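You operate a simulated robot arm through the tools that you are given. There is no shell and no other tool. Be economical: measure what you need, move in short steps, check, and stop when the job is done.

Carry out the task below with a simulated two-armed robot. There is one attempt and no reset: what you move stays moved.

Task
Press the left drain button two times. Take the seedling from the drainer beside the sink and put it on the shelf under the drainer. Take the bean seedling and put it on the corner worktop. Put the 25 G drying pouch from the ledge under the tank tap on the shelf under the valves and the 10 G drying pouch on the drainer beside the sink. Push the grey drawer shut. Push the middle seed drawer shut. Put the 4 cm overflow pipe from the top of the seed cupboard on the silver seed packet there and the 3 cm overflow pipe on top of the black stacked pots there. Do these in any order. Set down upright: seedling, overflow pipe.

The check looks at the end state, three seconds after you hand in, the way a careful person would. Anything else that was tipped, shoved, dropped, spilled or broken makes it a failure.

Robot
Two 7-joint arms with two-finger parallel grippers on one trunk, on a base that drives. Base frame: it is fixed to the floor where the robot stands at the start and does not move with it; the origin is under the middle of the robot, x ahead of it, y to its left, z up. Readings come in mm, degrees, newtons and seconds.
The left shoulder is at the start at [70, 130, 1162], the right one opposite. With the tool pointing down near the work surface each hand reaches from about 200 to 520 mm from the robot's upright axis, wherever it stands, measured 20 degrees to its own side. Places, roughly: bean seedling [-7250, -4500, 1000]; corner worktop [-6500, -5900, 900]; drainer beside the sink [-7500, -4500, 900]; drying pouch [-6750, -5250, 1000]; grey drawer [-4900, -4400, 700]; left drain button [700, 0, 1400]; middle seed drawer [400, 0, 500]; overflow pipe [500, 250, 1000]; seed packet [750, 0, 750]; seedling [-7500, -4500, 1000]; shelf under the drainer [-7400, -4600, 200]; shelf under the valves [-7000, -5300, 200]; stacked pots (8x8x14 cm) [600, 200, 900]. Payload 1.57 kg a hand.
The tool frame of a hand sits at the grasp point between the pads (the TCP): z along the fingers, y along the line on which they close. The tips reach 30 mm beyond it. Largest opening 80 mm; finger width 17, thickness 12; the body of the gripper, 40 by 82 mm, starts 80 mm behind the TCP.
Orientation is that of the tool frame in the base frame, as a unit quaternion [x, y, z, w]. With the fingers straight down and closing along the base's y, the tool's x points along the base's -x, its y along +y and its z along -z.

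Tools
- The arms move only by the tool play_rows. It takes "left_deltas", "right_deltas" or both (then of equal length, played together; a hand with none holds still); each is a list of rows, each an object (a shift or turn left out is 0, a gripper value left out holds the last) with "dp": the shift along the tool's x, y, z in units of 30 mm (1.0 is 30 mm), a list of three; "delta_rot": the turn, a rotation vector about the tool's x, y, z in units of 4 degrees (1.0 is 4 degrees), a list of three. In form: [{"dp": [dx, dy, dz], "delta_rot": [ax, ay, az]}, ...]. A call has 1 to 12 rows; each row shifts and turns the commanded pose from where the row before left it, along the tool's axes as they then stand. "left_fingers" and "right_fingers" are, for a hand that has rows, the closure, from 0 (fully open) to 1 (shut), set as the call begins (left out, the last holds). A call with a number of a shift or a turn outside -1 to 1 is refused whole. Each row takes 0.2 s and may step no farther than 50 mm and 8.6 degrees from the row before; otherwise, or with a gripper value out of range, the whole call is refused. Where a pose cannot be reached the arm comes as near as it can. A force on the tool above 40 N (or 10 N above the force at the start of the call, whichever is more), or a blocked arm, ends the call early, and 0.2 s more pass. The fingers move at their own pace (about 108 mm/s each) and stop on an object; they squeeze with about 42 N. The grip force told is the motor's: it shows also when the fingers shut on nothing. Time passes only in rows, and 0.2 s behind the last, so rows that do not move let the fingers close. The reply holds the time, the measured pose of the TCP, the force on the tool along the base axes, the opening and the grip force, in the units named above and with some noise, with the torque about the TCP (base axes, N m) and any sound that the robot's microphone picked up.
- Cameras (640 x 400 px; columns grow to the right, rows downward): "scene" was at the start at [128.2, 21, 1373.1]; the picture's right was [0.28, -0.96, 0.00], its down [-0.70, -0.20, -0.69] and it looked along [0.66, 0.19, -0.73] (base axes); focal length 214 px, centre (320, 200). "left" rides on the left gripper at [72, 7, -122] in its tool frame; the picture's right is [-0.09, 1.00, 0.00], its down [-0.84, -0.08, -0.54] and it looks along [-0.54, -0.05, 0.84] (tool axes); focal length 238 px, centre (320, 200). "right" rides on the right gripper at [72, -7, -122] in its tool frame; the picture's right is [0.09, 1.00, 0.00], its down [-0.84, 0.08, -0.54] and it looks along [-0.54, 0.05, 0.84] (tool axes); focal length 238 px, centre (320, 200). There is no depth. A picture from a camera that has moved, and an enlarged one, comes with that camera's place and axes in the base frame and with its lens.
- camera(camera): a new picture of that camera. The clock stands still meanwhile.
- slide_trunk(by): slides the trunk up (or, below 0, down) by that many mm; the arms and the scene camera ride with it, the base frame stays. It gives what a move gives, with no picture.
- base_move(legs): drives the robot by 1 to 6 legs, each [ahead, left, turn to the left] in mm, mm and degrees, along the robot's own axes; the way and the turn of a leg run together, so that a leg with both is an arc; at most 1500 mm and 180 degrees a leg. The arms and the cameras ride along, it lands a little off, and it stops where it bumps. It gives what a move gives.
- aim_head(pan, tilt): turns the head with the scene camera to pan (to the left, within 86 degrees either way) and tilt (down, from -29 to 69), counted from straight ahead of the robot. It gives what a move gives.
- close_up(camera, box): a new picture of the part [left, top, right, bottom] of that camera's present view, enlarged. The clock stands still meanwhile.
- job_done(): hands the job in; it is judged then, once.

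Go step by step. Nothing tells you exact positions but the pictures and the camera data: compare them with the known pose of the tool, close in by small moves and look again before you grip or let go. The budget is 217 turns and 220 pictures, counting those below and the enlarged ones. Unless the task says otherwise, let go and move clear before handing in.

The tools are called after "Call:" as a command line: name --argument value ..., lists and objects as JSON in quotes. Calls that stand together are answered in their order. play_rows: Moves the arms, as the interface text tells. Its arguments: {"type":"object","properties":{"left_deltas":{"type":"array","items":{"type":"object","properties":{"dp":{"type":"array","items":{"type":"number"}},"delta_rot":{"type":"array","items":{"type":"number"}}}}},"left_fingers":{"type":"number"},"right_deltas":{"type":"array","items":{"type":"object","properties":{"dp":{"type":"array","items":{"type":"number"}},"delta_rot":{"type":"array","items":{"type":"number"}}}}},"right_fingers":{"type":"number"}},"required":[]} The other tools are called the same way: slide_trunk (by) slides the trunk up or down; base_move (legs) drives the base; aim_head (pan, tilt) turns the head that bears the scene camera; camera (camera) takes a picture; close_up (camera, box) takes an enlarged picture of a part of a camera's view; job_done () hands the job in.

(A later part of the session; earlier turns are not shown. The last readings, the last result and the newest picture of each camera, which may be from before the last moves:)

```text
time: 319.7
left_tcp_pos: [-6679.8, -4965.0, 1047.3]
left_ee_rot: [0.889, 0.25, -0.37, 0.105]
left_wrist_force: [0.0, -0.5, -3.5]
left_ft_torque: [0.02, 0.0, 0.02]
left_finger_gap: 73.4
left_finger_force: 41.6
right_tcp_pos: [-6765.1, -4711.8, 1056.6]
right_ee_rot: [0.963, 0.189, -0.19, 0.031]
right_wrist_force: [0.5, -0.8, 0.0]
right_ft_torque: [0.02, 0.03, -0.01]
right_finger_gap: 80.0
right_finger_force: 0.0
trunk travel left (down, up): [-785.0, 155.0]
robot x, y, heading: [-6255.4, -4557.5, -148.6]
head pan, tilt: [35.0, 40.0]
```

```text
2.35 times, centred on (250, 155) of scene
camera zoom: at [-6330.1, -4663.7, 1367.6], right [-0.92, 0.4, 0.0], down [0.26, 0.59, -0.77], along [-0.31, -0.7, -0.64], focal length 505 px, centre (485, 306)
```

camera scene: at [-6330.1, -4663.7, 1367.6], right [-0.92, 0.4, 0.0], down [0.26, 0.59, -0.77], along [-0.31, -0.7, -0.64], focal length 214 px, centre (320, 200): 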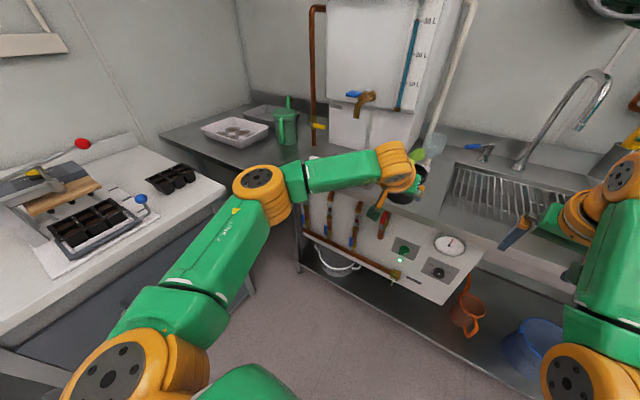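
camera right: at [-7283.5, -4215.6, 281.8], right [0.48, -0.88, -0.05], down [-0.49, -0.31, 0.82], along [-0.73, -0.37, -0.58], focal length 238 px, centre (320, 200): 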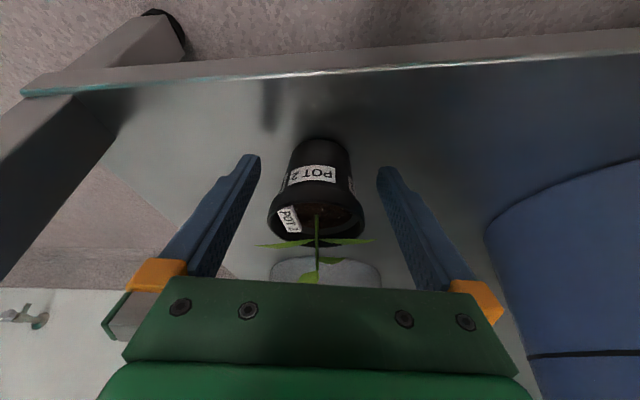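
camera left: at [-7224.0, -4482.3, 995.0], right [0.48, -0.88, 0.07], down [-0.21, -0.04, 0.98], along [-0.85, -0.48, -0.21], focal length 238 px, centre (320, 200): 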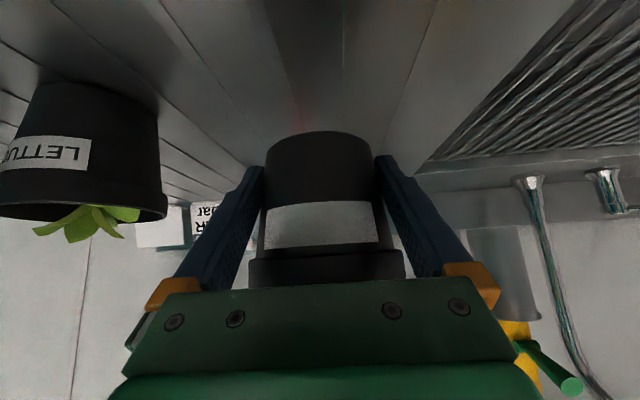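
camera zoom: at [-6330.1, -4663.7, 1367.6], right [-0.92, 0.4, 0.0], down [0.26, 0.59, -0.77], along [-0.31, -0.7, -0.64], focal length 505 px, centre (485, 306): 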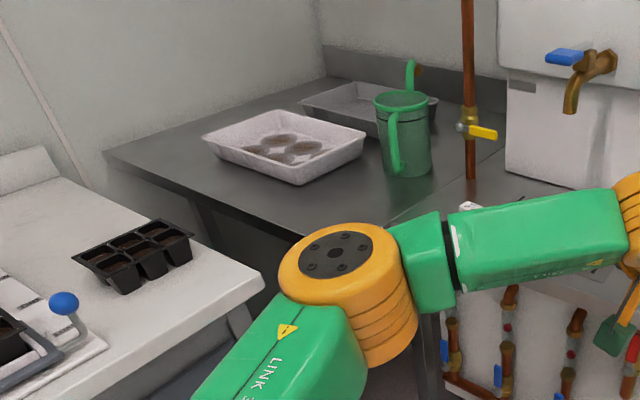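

The corner worktop is the dark steel surface left of the tank, with free room in front of the white tray and watering can at about (−6400, −5567). I'll first tuck the right hand and set it pointing straight down.

Call:
play_rows --right_deltas '[{"dp": [0.925, 0, -0.378]}, {"dp": [0.925, 0, -0.378]}, {"dp": [0.925, 0, -0.378]}, {"dp": [0.925, 0, -0.378]}, {"dp": [0.925, 0, -0.378]}, {"dp": [0.925, 0, -0.378]}, {"delta_rot": [0, 1, 0]}, {"delta_rot": [0, 1, 0]}, {"delta_rot": [0, 1, 0]}, {"delta_rot": [0, 1, 0]}, {"delta_rot": [0, 1, 0]}, {"delta_rot": [0, 0.55, 0]}]'

Call:
play_rows --right_deltas '[{"delta_rot": [0, 0, -1]}, {"delta_rot": [0, 0, -1]}, {"delta_rot": [0, 0, -0.8]}]'

Call:
base_move --legs '[[350, 250, 0], [0, 0, 25]]'

Call:
aim_head --pan 15 --tilt 45

Call:
camera --camera "scene"

```text
time: 322.3
left_tcp_pos: [-6680.5, -4967.4, 1048.6]
left_ee_rot: [0.888, 0.249, -0.371, 0.104]
left_wrist_force: [0.0, 0.3, -3.4]
left_ft_torque: [0.01, -0.05, -0.03]
left_finger_gap: 73.2
left_finger_force: 41.8
right_tcp_pos: [-6726.4, -4693.2, 1044.8]
right_ee_rot: [0.982, 0.191, 0.0, -0.006]
right_wrist_force: [-0.6, 0.2, -1.2]
right_ft_torque: [-0.03, -0.01, 0.03]
right_finger_gap: 79.9
right_finger_force: 0.0
right hand out of reach, approached as far as the arm can: row 1, 2, 3, 4, 5, 6, 9, 10, 11, 12
trunk travel left (down, up): [-785.0, 155.0]
robot x, y, heading: [-6254.5, -4558.1, -148.6]
head pan, tilt: [35.0, 40.0]
```

```text
time: 323.1
left_tcp_pos: [-6679.7, -4966.0, 1047.3]
left_ee_rot: [0.889, 0.249, -0.37, 0.104]
left_wrist_force: [0.5, -0.3, -2.5]
left_ft_torque: [0.02, -0.07, 0.01]
left_finger_gap: 73.4
left_finger_force: 42.1
right_tcp_pos: [-6726.1, -4694.7, 1045.8]
right_ee_rot: [0.958, 0.287, -0.001, -0.006]
right_wrist_force: [-0.8, 0.2, 0.1]
right_ft_torque: [-0.01, 0.02, 0.01]
right_finger_gap: 79.8
right_finger_force: 0.1
trunk travel left (down, up): [-785.0, 155.0]
robot x, y, heading: [-6254.2, -4559.0, -148.7]
head pan, tilt: [35.0, 40.0]
```

```text
time: 325.4
left_tcp_pos: [-6820.0, -5310.6, 1043.8]
left_ee_rot: [0.891, 0.253, -0.364, 0.1]
left_wrist_force: [0.5, 0.4, -3.2]
left_ft_torque: [0.02, -0.03, 0.0]
left_finger_gap: 73.3
left_finger_force: 41.7
right_tcp_pos: [-6868.9, -5041.6, 1045.9]
right_ee_rot: [0.958, 0.288, 0.0, -0.007]
right_wrist_force: [0.3, -0.5, 0.7]
right_ft_torque: [-0.02, -0.01, 0.0]
right_finger_gap: 80.1
right_finger_force: 0.0
trunk travel left (down, up): [-785.0, 155.0]
robot x, y, heading: [-6397.4, -4904.8, -148.3]
head pan, tilt: [35.0, 40.0]
stopped in leg 1: the force on the tool passed its limit at 105 N (the readings are from after the stop); the commanded pose is now the measured one
```

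```text
time: 326.2
left_tcp_pos: [-6821.2, -5309.2, 1044.4]
left_ee_rot: [0.891, 0.253, -0.364, 0.101]
left_wrist_force: [-0.9, 0.2, -1.9]
left_ft_torque: [0.01, 0.01, 0.01]
left_finger_gap: 73.3
left_finger_force: 42.5
right_tcp_pos: [-6868.3, -5042.6, 1043.9]
right_ee_rot: [0.958, 0.288, 0.0, -0.007]
right_wrist_force: [-0.1, -0.2, 0.5]
right_ft_torque: [-0.03, -0.05, 0.02]
right_finger_gap: 80.0
right_finger_force: 0.1
trunk travel left (down, up): [-785.0, 155.0]
robot x, y, heading: [-6398.2, -4901.1, -148.2]
head pan, tilt: [15.0, 45.0]
```

```text
66 pictures are left
camera scene: at [-6495.5, -4991.2, 1360.4], right [-0.73, 0.69, 0.0], down [0.49, 0.51, -0.71], along [-0.48, -0.51, -0.71], focal length 214 px, centre (320, 200)
```

scene: 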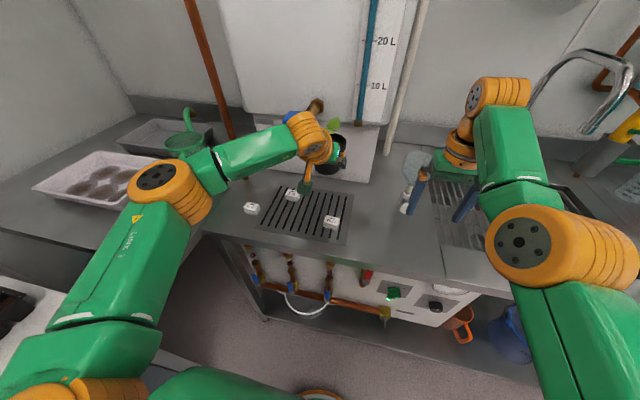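

The held pot bumped something near the tank. I'll back off and inspect.

Call:
base_move --legs '[[-200, 0, 0]]'

Call:
camera --camera "left"

Call:
camera --camera "scene"

```text
time: 327.8
left_tcp_pos: [-6653.6, -5206.0, 1042.0]
left_ee_rot: [0.891, 0.253, -0.363, 0.1]
left_wrist_force: [-1.0, 0.3, -2.7]
left_ft_torque: [0.05, 0.0, 0.01]
left_finger_gap: 73.3
left_finger_force: 42.0
right_tcp_pos: [-6700.8, -4939.6, 1043.0]
right_ee_rot: [0.958, 0.288, 0.002, -0.007]
right_wrist_force: [-0.3, 0.1, 0.8]
right_ft_torque: [0.02, 0.01, 0.04]
right_finger_gap: 80.1
right_finger_force: 0.1
trunk travel left (down, up): [-785.0, 155.0]
robot x, y, heading: [-6223.2, -4798.4, -148.4]
head pan, tilt: [15.0, 45.0]
```

```text
65 pictures are left
camera left: at [-6532.9, -5139.7, 1080.5], right [0.47, -0.88, 0.06], down [-0.23, -0.05, 0.97], along [-0.86, -0.47, -0.23], focal length 238 px, centre (320, 200)
```

left: 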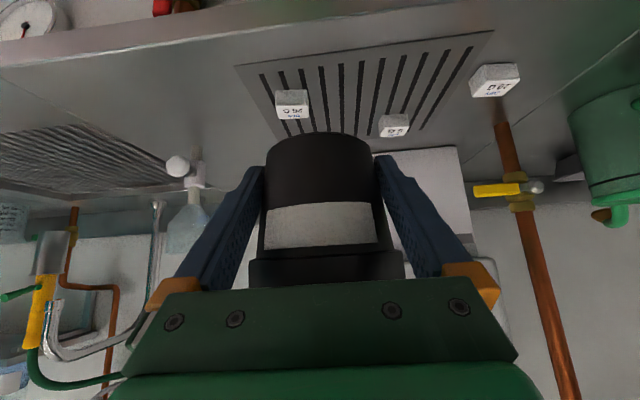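

```text
64 pictures are left
camera scene: at [-6328.2, -4888.1, 1360.0], right [-0.73, 0.69, 0.0], down [0.49, 0.51, -0.7], along [-0.48, -0.51, -0.71], focal length 214 px, centre (320, 200)
```

scene: 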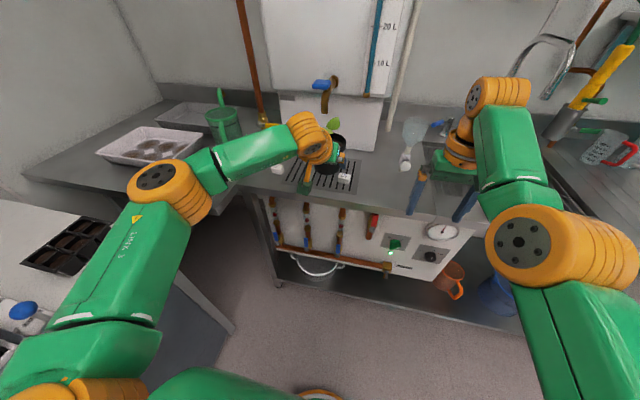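

Everything still looks intact: pot in grip, pouches and tap unmoved. The pot had run into the tank front. I'll raise the trunk, shift left well clear of the tank, then turn.

Call:
slide_trunk --by 155

Call:
base_move --legs '[[-60, 250, 0], [105, 0, 0], [0, 0, 19.6]]'

Call:
aim_head --pan 10 --tilt 50

Call:
camera --camera "scene"

Call:
camera --camera "left"

```text
time: 329.6
left_tcp_pos: [-6651.5, -5204.8, 1198.6]
left_ee_rot: [0.891, 0.253, -0.364, 0.101]
left_wrist_force: [0.1, 0.4, -2.3]
left_ft_torque: [0.01, -0.03, 0.02]
left_finger_gap: 73.5
left_finger_force: 42.0
right_tcp_pos: [-6697.9, -4938.3, 1200.3]
right_ee_rot: [0.958, 0.287, 0.0, -0.006]
right_wrist_force: [-0.8, 0.1, 0.8]
right_ft_torque: [0.0, 0.01, -0.02]
right_finger_gap: 80.1
right_finger_force: 0.0
trunk travel left (down, up): [-940.0, 0.0]
robot x, y, heading: [-6225.7, -4795.7, -148.5]
head pan, tilt: [15.0, 45.0]
```

```text
time: 333.3
left_tcp_pos: [-6396.4, -5565.7, 1198.5]
left_ee_rot: [0.835, 0.399, -0.342, 0.161]
left_wrist_force: [-0.5, -0.2, -2.5]
left_ft_torque: [0.02, -0.03, 0.01]
left_finger_gap: 73.1
left_finger_force: 42.4
right_tcp_pos: [-6531.4, -5330.5, 1198.4]
right_ee_rot: [0.895, 0.445, 0.0, -0.006]
right_wrist_force: [-0.3, -0.3, 0.3]
right_ft_torque: [0.01, -0.01, 0.04]
right_finger_gap: 79.9
right_finger_force: 0.0
trunk travel left (down, up): [-940.0, 0.0]
robot x, y, heading: [-6127.9, -5040.2, -129.0]
head pan, tilt: [15.0, 45.0]
```

```text
time: 334.0
left_tcp_pos: [-6395.8, -5565.1, 1197.6]
left_ee_rot: [0.836, 0.398, -0.342, 0.16]
left_wrist_force: [-0.1, 1.1, -2.4]
left_ft_torque: [0.02, -0.01, 0.02]
left_finger_gap: 73.1
left_finger_force: 42.1
right_tcp_pos: [-6529.5, -5330.0, 1199.1]
right_ee_rot: [0.895, 0.445, -0.001, -0.006]
right_wrist_force: [-0.1, -1.0, 0.1]
right_ft_torque: [-0.02, 0.02, 0.01]
right_finger_gap: 79.9
right_finger_force: 0.0
trunk travel left (down, up): [-940.0, 0.0]
robot x, y, heading: [-6128.5, -5045.5, -129.2]
head pan, tilt: [10.0, 50.0]
```

```text
63 pictures are left
camera scene: at [-6199.1, -5150.9, 1508.4], right [-0.87, 0.48, 0.0], down [0.37, 0.67, -0.64], along [-0.31, -0.56, -0.77], focal length 214 px, centre (320, 200)
```

scene: 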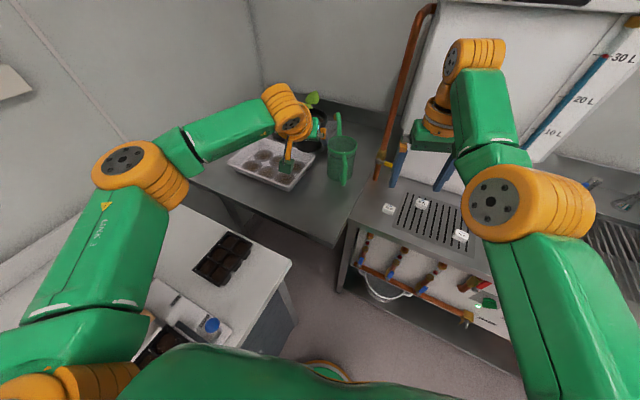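

```text
62 pictures are left
camera left: at [-6303.8, -5463.4, 1236.6], right [0.73, -0.68, 0.06], down [-0.2, -0.12, 0.97], along [-0.65, -0.72, -0.22], focal length 238 px, centre (320, 200)
```

left: 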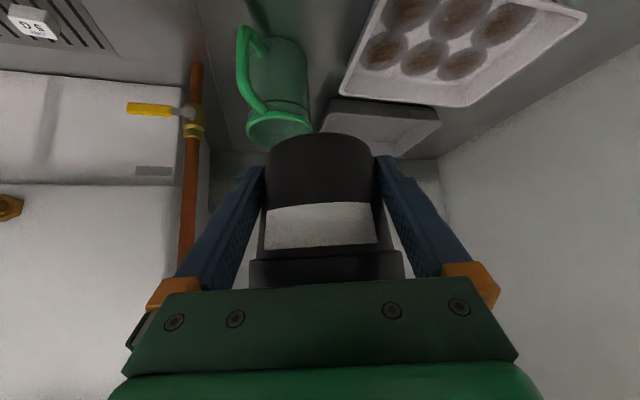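

The pot hangs right above a clear spot on the corner worktop. I'll lower the trunk back to the picking height, correct a 1° tilt, and lower with the arm.

Call:
slide_trunk --by -155

Call:
play_rows --left_deltas '[{"delta_rot": [0, -0.27, 0]}, {"dp": [0.7, 0, 0.7]}, {"dp": [0.7, 0, 0.7]}, {"dp": [0.7, 0, 0.7]}, {"dp": [0.35, 0, 0.35]}]'

Call:
camera --camera "left"

Call:
camera --camera "scene"

```text
time: 335.8
left_tcp_pos: [-6395.1, -5566.4, 1042.7]
left_ee_rot: [0.836, 0.399, -0.342, 0.16]
left_wrist_force: [-0.6, -0.2, -2.6]
left_ft_torque: [0.03, -0.01, -0.02]
left_finger_gap: 73.2
left_finger_force: 41.9
right_tcp_pos: [-6529.1, -5330.1, 1044.6]
right_ee_rot: [0.895, 0.445, -0.001, -0.007]
right_wrist_force: [0.7, 0.1, 0.0]
right_ft_torque: [-0.01, 0.01, -0.04]
right_finger_gap: 79.9
right_finger_force: 0.1
trunk travel left (down, up): [-785.0, 155.0]
robot x, y, heading: [-6131.4, -5044.1, -129.1]
head pan, tilt: [10.0, 50.0]
```

```text
time: 337.0
left_tcp_pos: [-6397.3, -5566.2, 940.1]
left_ee_rot: [0.832, 0.398, -0.349, 0.165]
left_wrist_force: [-0.7, -0.6, -3.3]
left_ft_torque: [-0.02, -0.02, -0.03]
left_finger_gap: 73.1
left_finger_force: 42.1
right_tcp_pos: [-6529.6, -5330.4, 1043.1]
right_ee_rot: [0.895, 0.445, 0.0, -0.006]
right_wrist_force: [0.1, 0.2, -0.1]
right_ft_torque: [0.02, 0.01, -0.05]
right_finger_gap: 80.2
right_finger_force: 0.1
trunk travel left (down, up): [-785.0, 155.0]
robot x, y, heading: [-6131.2, -5043.7, -129.0]
head pan, tilt: [10.0, 50.0]
```

```text
61 pictures are left
camera left: at [-6304.6, -5462.8, 974.5], right [0.73, -0.68, 0.06], down [-0.18, -0.11, 0.98], along [-0.65, -0.73, -0.2], focal length 238 px, centre (320, 200)
```

left: 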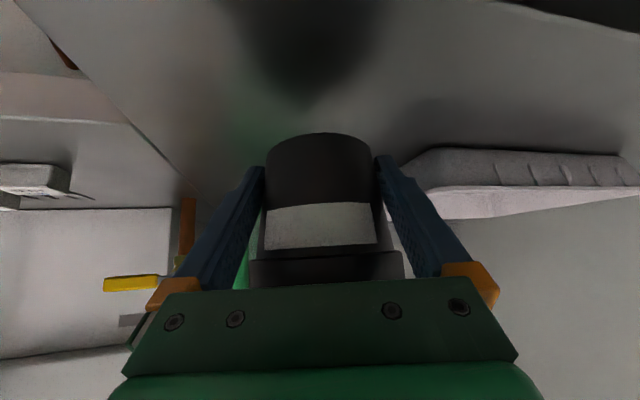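

```text
60 pictures are left
camera scene: at [-6198.3, -5150.9, 1353.4], right [-0.87, 0.48, 0.0], down [0.37, 0.67, -0.64], along [-0.31, -0.56, -0.77], focal length 214 px, centre (320, 200)
```

scene: 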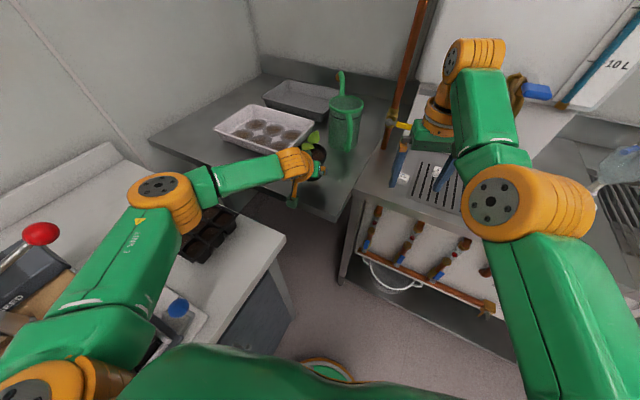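

Call:
play_rows --left_deltas '[{"dp": [0.24, 0, 0.24]}, {"dp": [0.24, 0, 0.24]}, {"dp": [0.07, 0, 0.07]}, {"dp": [0.07, 0, 0.07]}, {}]'

Call:
play_rows --left_deltas '[{"dp": [0.07, 0, 0.07]}, {"dp": [0.05, 0, 0.05]}, {}]'

```text
time: 338.2
left_tcp_pos: [-6395.6, -5566.5, 912.9]
left_ee_rot: [0.832, 0.398, -0.35, 0.164]
left_wrist_force: [-0.5, -0.8, -2.3]
left_ft_torque: [0.0, -0.03, -0.01]
left_finger_gap: 73.0
left_finger_force: 42.3
right_tcp_pos: [-6528.7, -5329.0, 1044.7]
right_ee_rot: [0.895, 0.445, -0.001, -0.006]
right_wrist_force: [0.0, -0.6, 0.5]
right_ft_torque: [-0.01, -0.02, -0.02]
right_finger_gap: 79.9
right_finger_force: 0.1
trunk travel left (down, up): [-785.0, 155.0]
robot x, y, heading: [-6131.2, -5042.9, -129.0]
head pan, tilt: [10.0, 50.0]
```

```text
time: 339.0
left_tcp_pos: [-6396.0, -5565.7, 906.7]
left_ee_rot: [0.832, 0.398, -0.349, 0.164]
left_wrist_force: [-0.2, -0.5, -2.3]
left_ft_torque: [0.02, -0.01, -0.02]
left_finger_gap: 73.2
left_finger_force: 42.3
right_tcp_pos: [-6528.1, -5329.3, 1044.1]
right_ee_rot: [0.895, 0.445, -0.001, -0.006]
right_wrist_force: [1.3, -0.3, -0.5]
right_ft_torque: [0.02, -0.01, 0.03]
right_finger_gap: 80.0
right_finger_force: 0.1
trunk travel left (down, up): [-785.0, 155.0]
robot x, y, heading: [-6132.6, -5039.9, -128.9]
head pan, tilt: [10.0, 50.0]
```

Call:
play_rows --left_deltas '[{"dp": [0.05, 0, 0.05]}, {"dp": [0.05, 0, 0.05]}, {}]'

Call:
play_rows --left_deltas '[{"dp": [0.05, 0, 0.05]}, {"dp": [0.05, 0, 0.05]}, {}]'

Call:
camera --camera "left"

```text
time: 339.8
left_tcp_pos: [-6395.6, -5564.8, 907.0]
left_ee_rot: [0.831, 0.397, -0.352, 0.166]
left_wrist_force: [-3.3, -8.7, 19.1]
left_ft_torque: [-0.07, -0.21, -0.03]
left_finger_gap: 73.1
left_finger_force: 41.8
right_tcp_pos: [-6527.5, -5327.8, 1046.3]
right_ee_rot: [0.895, 0.446, -0.003, -0.006]
right_wrist_force: [0.1, -0.5, -0.3]
right_ft_torque: [0.01, -0.01, 0.01]
right_finger_gap: 80.0
right_finger_force: 0.1
trunk travel left (down, up): [-785.0, 155.0]
robot x, y, heading: [-6130.8, -5038.8, -128.9]
head pan, tilt: [10.0, 50.0]
```

```text
time: 340.4
left_tcp_pos: [-6396.8, -5564.9, 906.7]
left_ee_rot: [0.83, 0.396, -0.355, 0.168]
left_wrist_force: [1.8, 2.9, 12.4]
left_ft_torque: [0.38, -0.24, -0.01]
left_finger_gap: 73.2
left_finger_force: 41.8
right_tcp_pos: [-6526.3, -5326.0, 1046.2]
right_ee_rot: [0.895, 0.446, -0.003, -0.005]
right_wrist_force: [0.4, 0.8, -0.1]
right_ft_torque: [0.02, 0.0, -0.01]
right_finger_gap: 80.2
right_finger_force: 0.1
trunk travel left (down, up): [-785.0, 155.0]
robot x, y, heading: [-6128.8, -5042.0, -129.0]
head pan, tilt: [10.0, 50.0]
stopped in row 3 (left hand): the force on the tool passed its limit at 42 N (the readings are from after the stop); the commanded pose is now the measured one
```

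```text
59 pictures are left
camera left: at [-6302.6, -5461.0, 940.2], right [0.73, -0.68, 0.06], down [-0.17, -0.1, 0.98], along [-0.66, -0.73, -0.19], focal length 238 px, centre (320, 200)
```

left: 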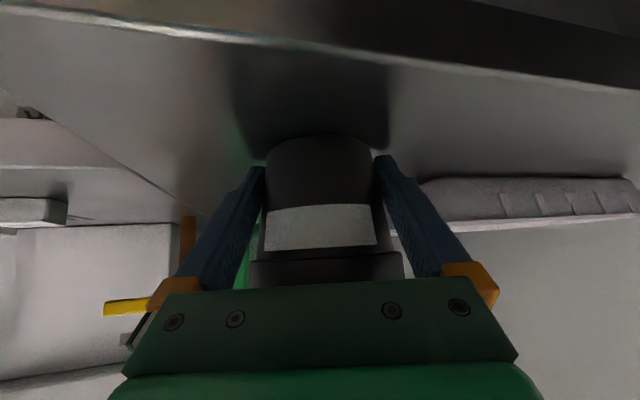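

Set down on the worktop. Easing, then opening.

Call:
play_rows --left_deltas '[{"dp": [-0.06, 0, -0.06]}, {}]'

Call:
play_rows --left_deltas '[{}, {}, {}, {}]' --left_fingers 0

Call:
camera --camera "left"

```text
time: 341.0
left_tcp_pos: [-6395.3, -5565.4, 908.1]
left_ee_rot: [0.83, 0.396, -0.354, 0.169]
left_wrist_force: [1.0, 3.5, 4.5]
left_ft_torque: [-0.14, -0.21, 0.1]
left_finger_gap: 72.9
left_finger_force: 41.8
right_tcp_pos: [-6526.5, -5327.7, 1044.3]
right_ee_rot: [0.896, 0.445, -0.002, -0.007]
right_wrist_force: [0.7, -0.4, 0.3]
right_ft_torque: [-0.01, 0.0, 0.01]
right_finger_gap: 79.8
right_finger_force: 0.0
trunk travel left (down, up): [-785.0, 155.0]
robot x, y, heading: [-6126.8, -5040.4, -129.2]
head pan, tilt: [10.0, 50.0]
```

```text
time: 342.0
left_tcp_pos: [-6395.5, -5566.7, 908.1]
left_ee_rot: [0.831, 0.396, -0.354, 0.167]
left_wrist_force: [1.3, 2.9, 2.9]
left_ft_torque: [-0.07, -0.09, 0.08]
left_finger_gap: 78.7
left_finger_force: 0.1
right_tcp_pos: [-6527.9, -5328.3, 1046.5]
right_ee_rot: [0.895, 0.446, -0.002, -0.005]
right_wrist_force: [0.2, -0.5, -0.5]
right_ft_torque: [0.01, -0.02, -0.02]
right_finger_gap: 80.0
right_finger_force: 0.1
trunk travel left (down, up): [-785.0, 155.0]
robot x, y, heading: [-6130.7, -5041.2, -129.0]
head pan, tilt: [10.0, 50.0]
```

```text
58 pictures are left
camera left: at [-6304.0, -5462.7, 941.0], right [0.73, -0.68, 0.06], down [-0.18, -0.1, 0.98], along [-0.66, -0.73, -0.19], focal length 238 px, centre (320, 200)
```

left: 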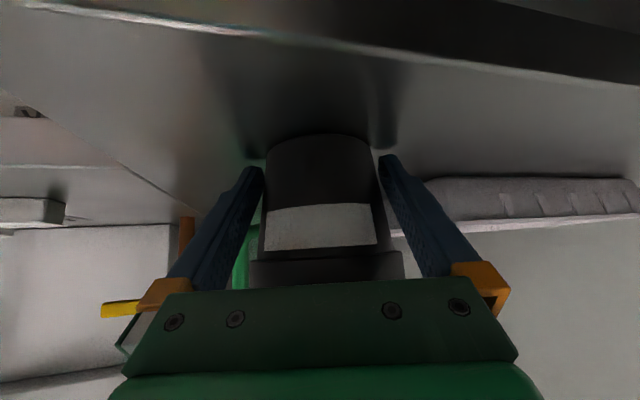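

Call:
play_rows --left_deltas '[{"dp": [0, 0, -0.2]}, {"dp": [0, 0, -0.3]}, {"dp": [0, 0, -0.5]}]'

Call:
camera --camera "left"

```text
time: 342.8
left_tcp_pos: [-6383.1, -5551.0, 926.9]
left_ee_rot: [0.831, 0.396, -0.354, 0.167]
left_wrist_force: [0.3, -0.4, -0.6]
left_ft_torque: [-0.01, 0.02, 0.0]
left_finger_gap: 79.9
left_finger_force: 0.0
right_tcp_pos: [-6528.2, -5329.8, 1046.1]
right_ee_rot: [0.895, 0.446, -0.001, -0.006]
right_wrist_force: [-0.5, -0.3, -0.3]
right_ft_torque: [0.0, 0.0, -0.01]
right_finger_gap: 80.2
right_finger_force: 0.1
trunk travel left (down, up): [-785.0, 155.0]
robot x, y, heading: [-6130.2, -5042.1, -129.2]
head pan, tilt: [10.0, 50.0]
```

```text
57 pictures are left
camera left: at [-6289.6, -5446.8, 961.4], right [0.73, -0.68, 0.06], down [-0.18, -0.1, 0.98], along [-0.66, -0.73, -0.2], focal length 238 px, centre (320, 200)
```

left: 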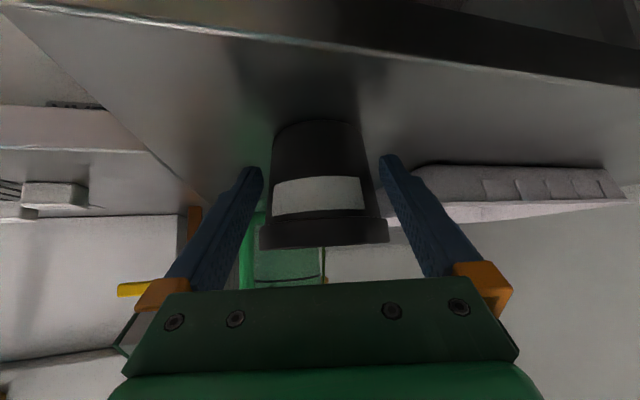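

The pot stays put and upright. Continue retreating.

Call:
play_rows --left_deltas '[{"dp": [0, 0, -0.9]}, {"dp": [0, 0, -1]}, {"dp": [0, 0, -1]}, {"dp": [0, 0, -1]}, {"dp": [0, 0, -1]}]'

Call:
slide_trunk --by 150

Call:
base_move --legs '[[0, 0, -18], [-60, -180, 0]]'

Call:
aim_head --pan 5 --tilt 45

Call:
camera --camera "scene"

```text
time: 344.0
left_tcp_pos: [-6314.2, -5467.5, 1030.4]
left_ee_rot: [0.831, 0.396, -0.354, 0.167]
left_wrist_force: [0.5, 0.2, 0.6]
left_ft_torque: [-0.01, -0.01, 0.03]
left_finger_gap: 80.2
left_finger_force: 0.1
right_tcp_pos: [-6527.9, -5328.7, 1045.3]
right_ee_rot: [0.895, 0.445, -0.002, -0.006]
right_wrist_force: [0.3, 0.5, 0.5]
right_ft_torque: [-0.02, -0.06, 0.0]
right_finger_gap: 80.2
right_finger_force: 0.0
trunk travel left (down, up): [-785.0, 155.0]
robot x, y, heading: [-6128.8, -5043.9, -128.7]
head pan, tilt: [10.0, 50.0]
```

```text
time: 345.7
left_tcp_pos: [-6315.8, -5467.0, 1179.4]
left_ee_rot: [0.831, 0.397, -0.353, 0.167]
left_wrist_force: [-1.0, -0.2, 0.0]
left_ft_torque: [0.01, 0.0, -0.01]
left_finger_gap: 79.9
left_finger_force: 0.0
right_tcp_pos: [-6529.1, -5329.7, 1195.4]
right_ee_rot: [0.895, 0.446, -0.001, -0.006]
right_wrist_force: [0.1, 0.0, 0.3]
right_ft_torque: [0.0, 0.01, 0.01]
right_finger_gap: 80.0
right_finger_force: 0.0
trunk travel left (down, up): [-935.0, 5.0]
robot x, y, heading: [-6128.8, -5044.2, -129.0]
head pan, tilt: [10.0, 50.0]
```

```text
time: 348.3
left_tcp_pos: [-6485.1, -5210.9, 1178.3]
left_ee_rot: [0.883, 0.262, -0.375, 0.108]
left_wrist_force: [1.2, 0.3, 0.7]
left_ft_torque: [-0.01, -0.02, -0.01]
left_finger_gap: 79.8
left_finger_force: 0.0
right_tcp_pos: [-6644.0, -5013.0, 1195.1]
right_ee_rot: [0.954, 0.299, 0.0, -0.008]
right_wrist_force: [0.3, -0.2, 0.2]
right_ft_torque: [0.02, 0.04, -0.05]
right_finger_gap: 79.8
right_finger_force: 0.1
trunk travel left (down, up): [-935.0, 5.0]
robot x, y, heading: [-6175.6, -4859.6, -147.4]
head pan, tilt: [10.0, 50.0]
```

```text
time: 348.9
left_tcp_pos: [-6486.1, -5208.4, 1179.6]
left_ee_rot: [0.883, 0.262, -0.375, 0.108]
left_wrist_force: [0.6, 0.0, 0.7]
left_ft_torque: [0.07, 0.03, -0.03]
left_finger_gap: 80.2
left_finger_force: 0.0
right_tcp_pos: [-6646.4, -5010.6, 1194.1]
right_ee_rot: [0.954, 0.3, 0.0, -0.007]
right_wrist_force: [0.0, 0.0, -0.5]
right_ft_torque: [0.0, 0.02, 0.0]
right_finger_gap: 80.1
right_finger_force: 0.0
trunk travel left (down, up): [-935.0, 5.0]
robot x, y, heading: [-6180.6, -4861.6, -147.0]
head pan, tilt: [5.0, 45.0]
```

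```text
56 pictures are left
camera scene: at [-6282.8, -4939.6, 1510.4], right [-0.62, 0.79, 0.0], down [0.56, 0.44, -0.71], along [-0.56, -0.43, -0.71], focal length 214 px, centre (320, 200)
```

scene: 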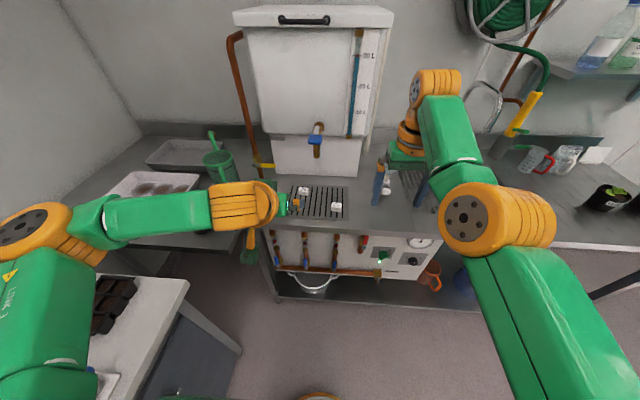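

Call:
close_up --camera "scene" --box '[260, 170, 360, 240]'

Call:
close_up --camera "right" --box '[300, 150, 640, 300]'

```text
5.71 times, centred on (310, 205) of scene
camera zoom: at [-6282.8, -4939.6, 1510.4], right [-0.62, 0.79, 0.0], down [0.56, 0.44, -0.71], along [-0.56, -0.43, -0.71], focal length 1226 px, centre (377, 171)
```

zoom: 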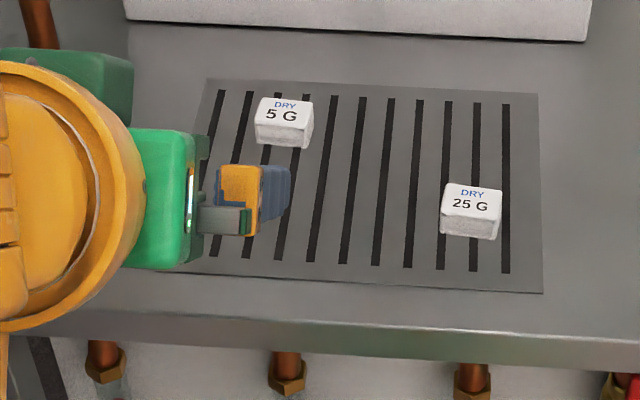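

```text
1.88 times, centred on (470, 225) of right
camera zoom: at [-6589.5, -4965.6, 1316.6], right [0.65, -0.76, -0.01], down [-0.64, -0.55, 0.54], along [-0.42, -0.34, -0.84], focal length 449 px, centre (38, 153)
```

zoom: 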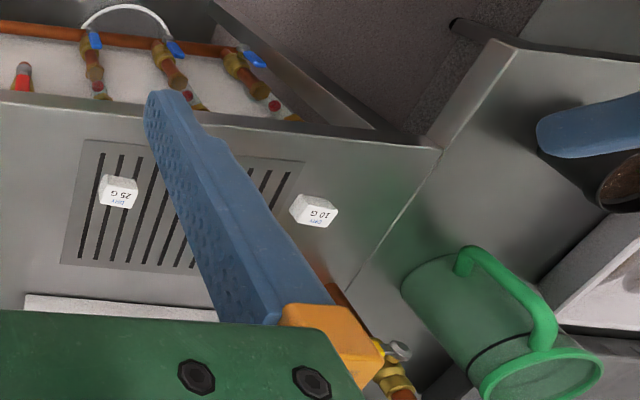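

I can read them: 25 G is at the right of the grid (−6773, −5238), 5 G at the back, and 10 G left of the grid (−6643, −5429). The left hand, already pitched 45°, suits both picking and placing under the valves. I'll position for the 25 G pouch.

Call:
base_move --legs '[[0, -139, 0], [125, 0, 0]]'

Call:
slide_trunk --by -145

Call:
camera --camera "left"

```text
time: 351.1
left_tcp_pos: [-6661.1, -5156.5, 1182.0]
left_ee_rot: [0.881, 0.263, -0.376, 0.112]
left_wrist_force: [0.8, 0.8, -0.4]
left_ft_torque: [-0.01, 0.04, 0.02]
left_finger_gap: 80.3
left_finger_force: 0.0
right_tcp_pos: [-6821.1, -4959.1, 1196.8]
right_ee_rot: [0.953, 0.301, -0.003, -0.006]
right_wrist_force: [0.7, 0.8, 0.9]
right_ft_torque: [-0.02, -0.01, -0.02]
right_finger_gap: 79.9
right_finger_force: 0.0
trunk travel left (down, up): [-935.0, 5.0]
robot x, y, heading: [-6357.5, -4811.0, -147.1]
head pan, tilt: [5.0, 45.0]
```

```text
time: 352.8
left_tcp_pos: [-6665.6, -5159.5, 1034.7]
left_ee_rot: [0.883, 0.262, -0.374, 0.11]
left_wrist_force: [-0.4, -1.4, 0.6]
left_ft_torque: [-0.01, 0.0, -0.01]
left_finger_gap: 79.9
left_finger_force: 0.0
right_tcp_pos: [-6824.8, -4961.6, 1050.5]
right_ee_rot: [0.954, 0.301, 0.0, -0.007]
right_wrist_force: [0.5, 0.2, 0.4]
right_ft_torque: [-0.01, -0.02, 0.03]
right_finger_gap: 79.9
right_finger_force: 0.0
trunk travel left (down, up): [-790.0, 150.0]
robot x, y, heading: [-6357.6, -4809.8, -146.9]
head pan, tilt: [5.0, 45.0]
```

```text
53 pictures are left
camera left: at [-6545.3, -5089.0, 1068.9], right [0.49, -0.87, 0.06], down [-0.2, -0.04, 0.98], along [-0.85, -0.49, -0.2], focal length 238 px, centre (320, 200)
```

left: 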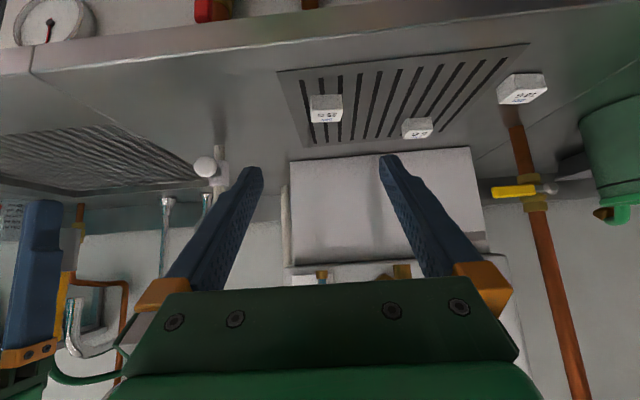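

Call:
play_rows --left_deltas '[{"dp": [0.27, 0.26, 0.8]}, {"dp": [0, 0, 1]}, {"dp": [0, 0, 1]}, {"dp": [0, 0, 1]}, {"dp": [0, 0, 0.7]}]'

Call:
camera --camera "left"

```text
time: 354.0
left_tcp_pos: [-6736.6, -5215.1, 934.3]
left_ee_rot: [0.883, 0.262, -0.375, 0.11]
left_wrist_force: [-0.1, 0.1, 0.1]
left_ft_torque: [-0.01, 0.0, 0.0]
left_finger_gap: 79.9
left_finger_force: 0.0
right_tcp_pos: [-6824.4, -4962.1, 1049.6]
right_ee_rot: [0.954, 0.3, 0.0, -0.007]
right_wrist_force: [-0.6, -1.0, 0.3]
right_ft_torque: [0.01, 0.0, 0.0]
right_finger_gap: 79.8
right_finger_force: 0.0
trunk travel left (down, up): [-790.0, 150.0]
robot x, y, heading: [-6356.1, -4812.0, -146.9]
head pan, tilt: [5.0, 45.0]
```

```text
52 pictures are left
camera left: at [-6617.6, -5146.1, 968.9], right [0.49, -0.87, 0.06], down [-0.2, -0.04, 0.98], along [-0.85, -0.49, -0.2], focal length 238 px, centre (320, 200)
```

left: 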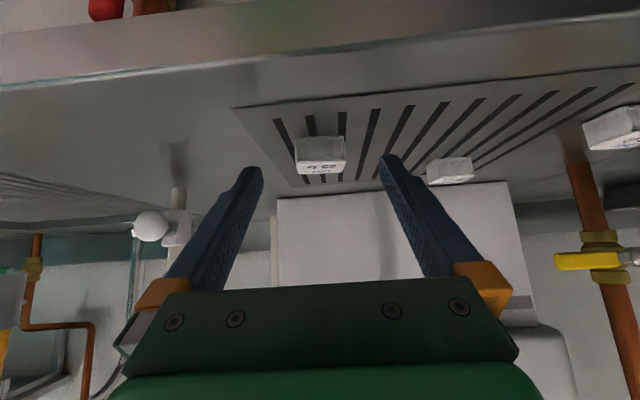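

Call:
play_rows --left_deltas '[{"dp": [0, 0, 0.5]}, {"dp": [0, 0, 0.4]}, {"dp": [0, 0, 0.2]}]'

Call:
camera --camera "left"

```text
time: 354.8
left_tcp_pos: [-6757.5, -5227.9, 911.9]
left_ee_rot: [0.882, 0.262, -0.376, 0.11]
left_wrist_force: [-0.2, 0.2, -0.2]
left_ft_torque: [0.04, -0.01, -0.01]
left_finger_gap: 80.0
left_finger_force: 0.1
right_tcp_pos: [-6825.6, -4961.3, 1049.5]
right_ee_rot: [0.954, 0.301, 0.0, -0.006]
right_wrist_force: [0.1, 0.1, 0.3]
right_ft_torque: [-0.02, -0.01, -0.03]
right_finger_gap: 79.7
right_finger_force: 0.0
trunk travel left (down, up): [-790.0, 150.0]
robot x, y, heading: [-6358.1, -4811.2, -147.0]
head pan, tilt: [5.0, 45.0]
```

```text
51 pictures are left
camera left: at [-6637.6, -5158.3, 946.8], right [0.49, -0.87, 0.06], down [-0.2, -0.04, 0.98], along [-0.85, -0.49, -0.2], focal length 238 px, centre (320, 200)
```

left: 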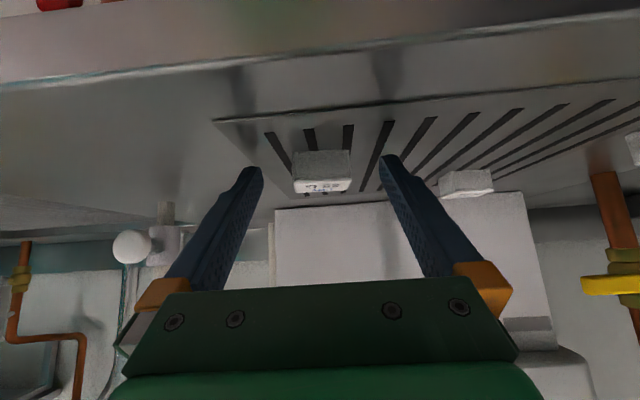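

Call:
play_rows --left_deltas '[{"dp": [-0.17, 0, 0.17]}, {"dp": [-0.17, 0, 0.17]}, {}]'

Call:
play_rows --left_deltas '[{}, {}, {}, {}]' --left_fingers 1

Call:
play_rows --left_deltas '[{"dp": [-0.2, 0, -0.2]}, {"dp": [-0.6, 0, -0.6]}, {"dp": [-0.7, 0, -0.7]}]'

Call:
camera --camera "left"

```text
time: 355.6
left_tcp_pos: [-6770.9, -5236.5, 912.9]
left_ee_rot: [0.882, 0.262, -0.375, 0.11]
left_wrist_force: [-0.4, -0.1, 0.4]
left_ft_torque: [-0.04, 0.0, -0.01]
left_finger_gap: 80.0
left_finger_force: 0.0
right_tcp_pos: [-6824.9, -4962.6, 1050.0]
right_ee_rot: [0.954, 0.3, 0.0, -0.007]
right_wrist_force: [1.0, 0.5, -1.0]
right_ft_torque: [0.0, -0.03, 0.01]
right_finger_gap: 80.0
right_finger_force: 0.0
trunk travel left (down, up): [-790.0, 150.0]
robot x, y, heading: [-6359.0, -4813.6, -146.9]
head pan, tilt: [5.0, 45.0]
```

```text
time: 356.6
left_tcp_pos: [-6768.8, -5235.8, 911.7]
left_ee_rot: [0.882, 0.262, -0.375, 0.11]
left_wrist_force: [-0.1, -1.6, 0.4]
left_ft_torque: [0.0, 0.01, -0.01]
left_finger_gap: 39.9
left_finger_force: 42.1
right_tcp_pos: [-6825.1, -4961.8, 1049.2]
right_ee_rot: [0.954, 0.301, 0.0, -0.006]
right_wrist_force: [0.4, 0.5, 0.3]
right_ft_torque: [0.0, 0.01, 0.01]
right_finger_gap: 80.1
right_finger_force: 0.0
trunk travel left (down, up): [-790.0, 150.0]
robot x, y, heading: [-6358.1, -4816.3, -147.1]
head pan, tilt: [5.0, 45.0]
```

```text
time: 357.4
left_tcp_pos: [-6769.2, -5233.7, 977.3]
left_ee_rot: [0.882, 0.262, -0.376, 0.11]
left_wrist_force: [0.9, 0.8, -0.3]
left_ft_torque: [0.01, -0.04, -0.01]
left_finger_gap: 40.0
left_finger_force: 41.4
right_tcp_pos: [-6824.1, -4961.3, 1049.1]
right_ee_rot: [0.954, 0.301, -0.001, -0.007]
right_wrist_force: [-0.5, 0.4, -0.2]
right_ft_torque: [0.01, -0.02, 0.0]
right_finger_gap: 80.3
right_finger_force: 0.1
trunk travel left (down, up): [-790.0, 150.0]
robot x, y, heading: [-6359.8, -4811.6, -146.9]
head pan, tilt: [5.0, 45.0]
```

```text
50 pictures are left
camera left: at [-6650.2, -5164.1, 1010.6], right [0.49, -0.87, 0.06], down [-0.2, -0.04, 0.98], along [-0.85, -0.49, -0.2], focal length 238 px, centre (320, 200)
```

left: 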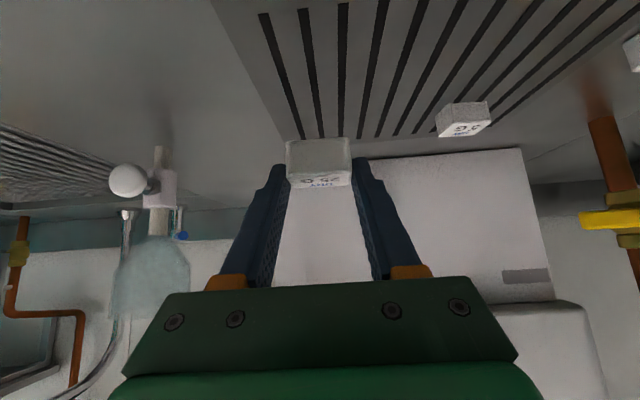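

Got the 25 G pouch. I'll back off, lower to shelf height, and look at the shelf under the valves.

Call:
base_move --legs '[[-330, 0, 0], [0, -170, 0]]'

Call:
slide_trunk --by -400

Call:
slide_trunk --by -340

Call:
aim_head --pan 10 --tilt 20

Call:
camera --camera "scene"

```text
time: 360.7
left_tcp_pos: [-6586.7, -4910.4, 976.1]
left_ee_rot: [0.883, 0.262, -0.375, 0.109]
left_wrist_force: [0.2, -0.7, -0.4]
left_ft_torque: [0.03, 0.04, -0.01]
left_finger_gap: 40.0
left_finger_force: 42.1
right_tcp_pos: [-6639.4, -4638.2, 1050.4]
right_ee_rot: [0.954, 0.3, -0.001, -0.009]
right_wrist_force: [-0.9, 0.1, 0.7]
right_ft_torque: [-0.01, -0.03, -0.02]
right_finger_gap: 79.8
right_finger_force: 0.0
trunk travel left (down, up): [-790.0, 150.0]
robot x, y, heading: [-6172.2, -4483.7, -147.1]
head pan, tilt: [5.0, 45.0]
```

```text
time: 364.5
left_tcp_pos: [-6587.3, -4907.8, 576.7]
left_ee_rot: [0.883, 0.261, -0.375, 0.109]
left_wrist_force: [1.0, -0.1, 0.4]
left_ft_torque: [0.0, 0.0, 0.02]
left_finger_gap: 40.1
left_finger_force: 42.1
right_tcp_pos: [-6641.7, -4635.1, 650.3]
right_ee_rot: [0.954, 0.3, 0.0, -0.006]
right_wrist_force: [0.5, -0.2, 0.4]
right_ft_torque: [0.0, -0.01, 0.01]
right_finger_gap: 79.8
right_finger_force: 0.0
trunk travel left (down, up): [-390.0, 550.0]
robot x, y, heading: [-6172.2, -4485.6, -146.8]
head pan, tilt: [5.0, 45.0]
```

```text
time: 367.9
left_tcp_pos: [-6587.0, -4908.7, 235.4]
left_ee_rot: [0.883, 0.262, -0.375, 0.11]
left_wrist_force: [0.9, 0.4, -0.9]
left_ft_torque: [0.02, -0.05, 0.01]
left_finger_gap: 40.1
left_finger_force: 41.7
right_tcp_pos: [-6641.1, -4636.1, 309.5]
right_ee_rot: [0.954, 0.3, 0.0, -0.006]
right_wrist_force: [0.3, -0.3, 0.7]
right_ft_torque: [-0.01, -0.02, -0.01]
right_finger_gap: 79.8
right_finger_force: 0.1
trunk travel left (down, up): [-50.0, 890.0]
robot x, y, heading: [-6174.7, -4485.2, -147.1]
head pan, tilt: [5.0, 45.0]
```

```text
time: 368.8
left_tcp_pos: [-6586.9, -4908.5, 235.5]
left_ee_rot: [0.883, 0.261, -0.375, 0.109]
left_wrist_force: [0.0, -0.5, 0.4]
left_ft_torque: [0.01, 0.01, 0.01]
left_finger_gap: 40.2
left_finger_force: 42.3
right_tcp_pos: [-6640.3, -4635.2, 310.3]
right_ee_rot: [0.954, 0.299, 0.0, -0.006]
right_wrist_force: [-1.0, -0.5, -0.1]
right_ft_torque: [-0.01, 0.01, 0.01]
right_finger_gap: 80.2
right_finger_force: 0.0
trunk travel left (down, up): [-50.0, 890.0]
robot x, y, heading: [-6172.7, -4484.6, -147.2]
head pan, tilt: [10.0, 20.0]
```

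```text
49 pictures are left
camera scene: at [-6282.4, -4577.7, 664.1], right [-0.68, 0.73, 0.0], down [0.25, 0.23, -0.94], along [-0.69, -0.64, -0.34], focal length 214 px, centre (320, 200)
```

scene: 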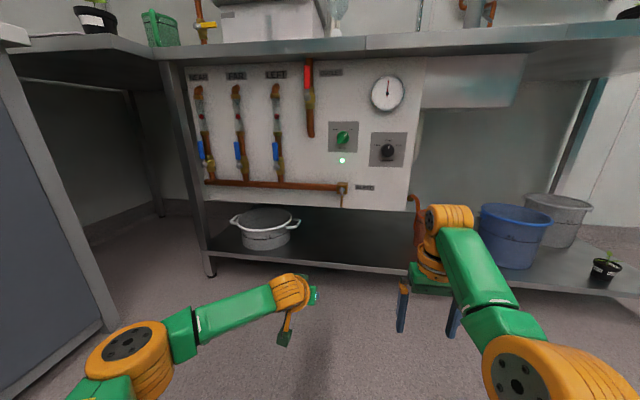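

Clear view: there's a free spot between the basin and the orange jug, below the valve panel. Driving in 330 mm.

Call:
base_move --legs '[[332, 0, 0]]'

Call:
camera --camera "left"

```text
time: 370.9
left_tcp_pos: [-6866.7, -5087.5, 236.4]
left_ee_rot: [0.883, 0.26, -0.376, 0.109]
left_wrist_force: [-0.2, 0.2, 1.1]
left_ft_torque: [0.01, -0.01, -0.01]
left_finger_gap: 40.2
left_finger_force: 42.5
right_tcp_pos: [-6919.5, -4813.8, 309.3]
right_ee_rot: [0.954, 0.299, 0.0, -0.007]
right_wrist_force: [0.1, 0.5, -0.1]
right_ft_torque: [0.02, 0.0, 0.06]
right_finger_gap: 80.1
right_finger_force: 0.1
trunk travel left (down, up): [-50.0, 890.0]
robot x, y, heading: [-6450.5, -4666.6, -147.4]
head pan, tilt: [10.0, 20.0]
```

```text
48 pictures are left
camera left: at [-6746.0, -5017.7, 270.2], right [0.49, -0.87, 0.06], down [-0.2, -0.04, 0.98], along [-0.85, -0.49, -0.2], focal length 238 px, centre (320, 200)
```

left: 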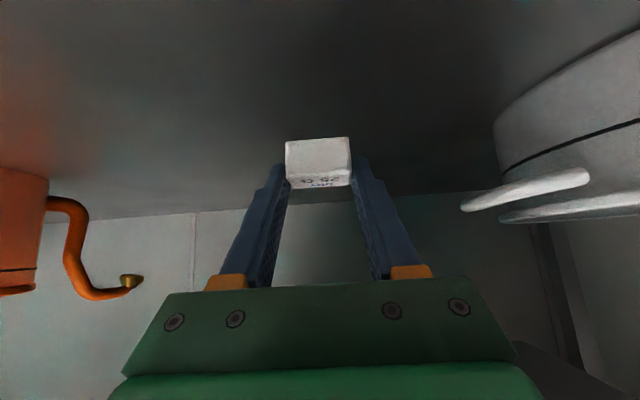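

Call:
play_rows --left_deltas '[{"dp": [0.48, 0, 0.465]}, {"dp": [0.48, 0, 0.465]}, {"dp": [0.24, 0, 0.23]}, {"dp": [0.1, 0, 0.1]}, {}]'

Call:
play_rows --left_deltas '[{"dp": [0.07, 0, 0.07]}, {"dp": [0.07, 0, 0.07]}, {"dp": [0.07, 0, 0.07]}, {}]'

Call:
camera --camera "left"

```text
time: 372.1
left_tcp_pos: [-6866.2, -5086.9, 181.8]
left_ee_rot: [0.883, 0.26, -0.375, 0.109]
left_wrist_force: [0.1, -0.7, 2.2]
left_ft_torque: [-0.04, 0.02, 0.03]
left_finger_gap: 40.0
left_finger_force: 42.1
right_tcp_pos: [-6919.7, -4814.8, 310.7]
right_ee_rot: [0.954, 0.299, 0.0, -0.006]
right_wrist_force: [-1.3, 0.2, -0.5]
right_ft_torque: [0.0, -0.01, 0.01]
right_finger_gap: 80.2
right_finger_force: 0.1
trunk travel left (down, up): [-50.0, 890.0]
robot x, y, heading: [-6452.3, -4664.5, -147.3]
head pan, tilt: [10.0, 20.0]
```

```text
time: 373.1
left_tcp_pos: [-6866.0, -5086.6, 179.4]
left_ee_rot: [0.881, 0.258, -0.381, 0.11]
left_wrist_force: [-0.3, 0.1, 34.8]
left_ft_torque: [-0.01, 0.15, 0.0]
left_finger_gap: 40.4
left_finger_force: 41.7
right_tcp_pos: [-6917.3, -4811.6, 314.8]
right_ee_rot: [0.954, 0.299, -0.005, -0.004]
right_wrist_force: [0.2, 0.9, -0.6]
right_ft_torque: [0.01, -0.02, -0.01]
right_finger_gap: 80.2
right_finger_force: 0.1
trunk travel left (down, up): [-50.0, 890.0]
robot x, y, heading: [-6449.7, -4665.9, -147.0]
head pan, tilt: [10.0, 20.0]
```

```text
47 pictures are left
camera left: at [-6746.1, -5017.3, 212.9], right [0.49, -0.87, 0.07], down [-0.19, -0.03, 0.98], along [-0.85, -0.49, -0.18], focal length 238 px, centre (320, 200)
```

left: 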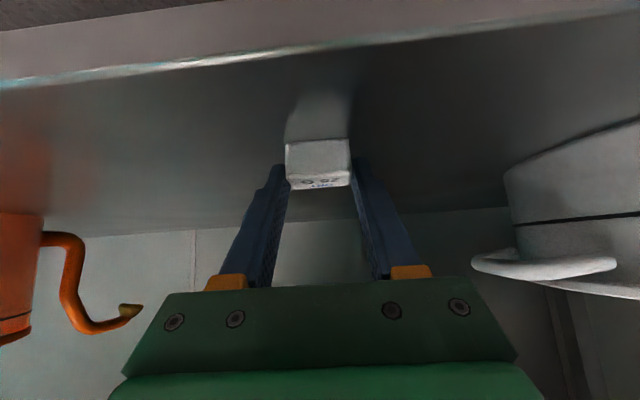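

On the shelf. Ease up and release, then retreat.

Call:
play_rows --left_deltas '[{"dp": [-0.07, 0, -0.07]}, {"dp": [-0.06, 0, -0.06]}, {}]'

Call:
play_rows --left_deltas '[{}, {}, {}, {}]' --left_fingers 0

Call:
play_rows --left_deltas '[{"dp": [0, 0, -0.5]}, {"dp": [0, 0, -1]}, {"dp": [0, 0, -1]}, {"dp": [0, 0, -1]}]'

Call:
camera --camera "left"

```text
time: 373.9
left_tcp_pos: [-6866.1, -5088.2, 180.9]
left_ee_rot: [0.882, 0.259, -0.377, 0.11]
left_wrist_force: [-6.4, -0.8, 18.9]
left_ft_torque: [-0.12, 0.4, -0.05]
left_finger_gap: 40.2
left_finger_force: 42.2
right_tcp_pos: [-6918.9, -4815.2, 311.9]
right_ee_rot: [0.954, 0.299, -0.003, -0.005]
right_wrist_force: [0.5, 1.0, 0.1]
right_ft_torque: [0.0, 0.03, 0.04]
right_finger_gap: 80.2
right_finger_force: 0.0
trunk travel left (down, up): [-50.0, 890.0]
robot x, y, heading: [-6452.4, -4667.4, -147.3]
head pan, tilt: [10.0, 20.0]
```

```text
time: 374.9
left_tcp_pos: [-6865.0, -5086.8, 177.3]
left_ee_rot: [0.883, 0.26, -0.374, 0.109]
left_wrist_force: [-0.3, 0.1, 0.1]
left_ft_torque: [0.02, -0.03, 0.04]
left_finger_gap: 79.8
left_finger_force: 0.0
right_tcp_pos: [-6919.2, -4814.5, 309.4]
right_ee_rot: [0.954, 0.299, -0.001, -0.006]
right_wrist_force: [0.3, -0.3, 0.1]
right_ft_torque: [0.0, 0.02, 0.04]
right_finger_gap: 80.0
right_finger_force: 0.0
trunk travel left (down, up): [-50.0, 890.0]
robot x, y, heading: [-6453.4, -4663.7, -147.1]
head pan, tilt: [10.0, 20.0]
```

```text
time: 375.9
left_tcp_pos: [-6801.5, -5046.3, 252.0]
left_ee_rot: [0.883, 0.26, -0.375, 0.11]
left_wrist_force: [0.0, -0.3, -0.1]
left_ft_torque: [-0.04, 0.0, 0.01]
left_finger_gap: 80.0
left_finger_force: 0.0
right_tcp_pos: [-6920.0, -4814.8, 310.0]
right_ee_rot: [0.954, 0.299, 0.0, -0.006]
right_wrist_force: [0.7, 0.2, 0.1]
right_ft_torque: [-0.01, 0.01, -0.02]
right_finger_gap: 80.0
right_finger_force: 0.0
trunk travel left (down, up): [-50.0, 890.0]
robot x, y, heading: [-6448.6, -4666.1, -147.2]
head pan, tilt: [10.0, 20.0]
```

```text
46 pictures are left
camera left: at [-6681.6, -4977.4, 287.3], right [0.49, -0.87, 0.06], down [-0.2, -0.04, 0.98], along [-0.85, -0.49, -0.2], focal length 238 px, centre (320, 200)
```

left: 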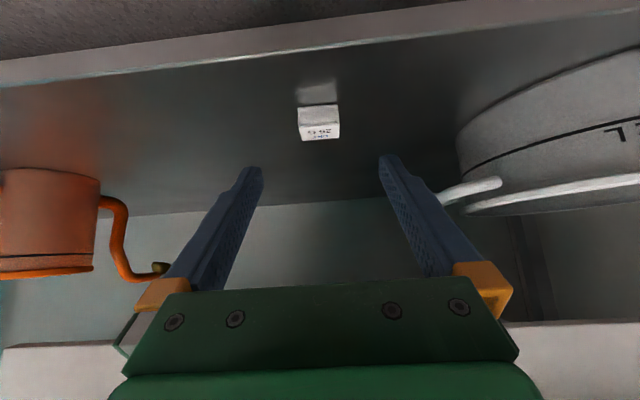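

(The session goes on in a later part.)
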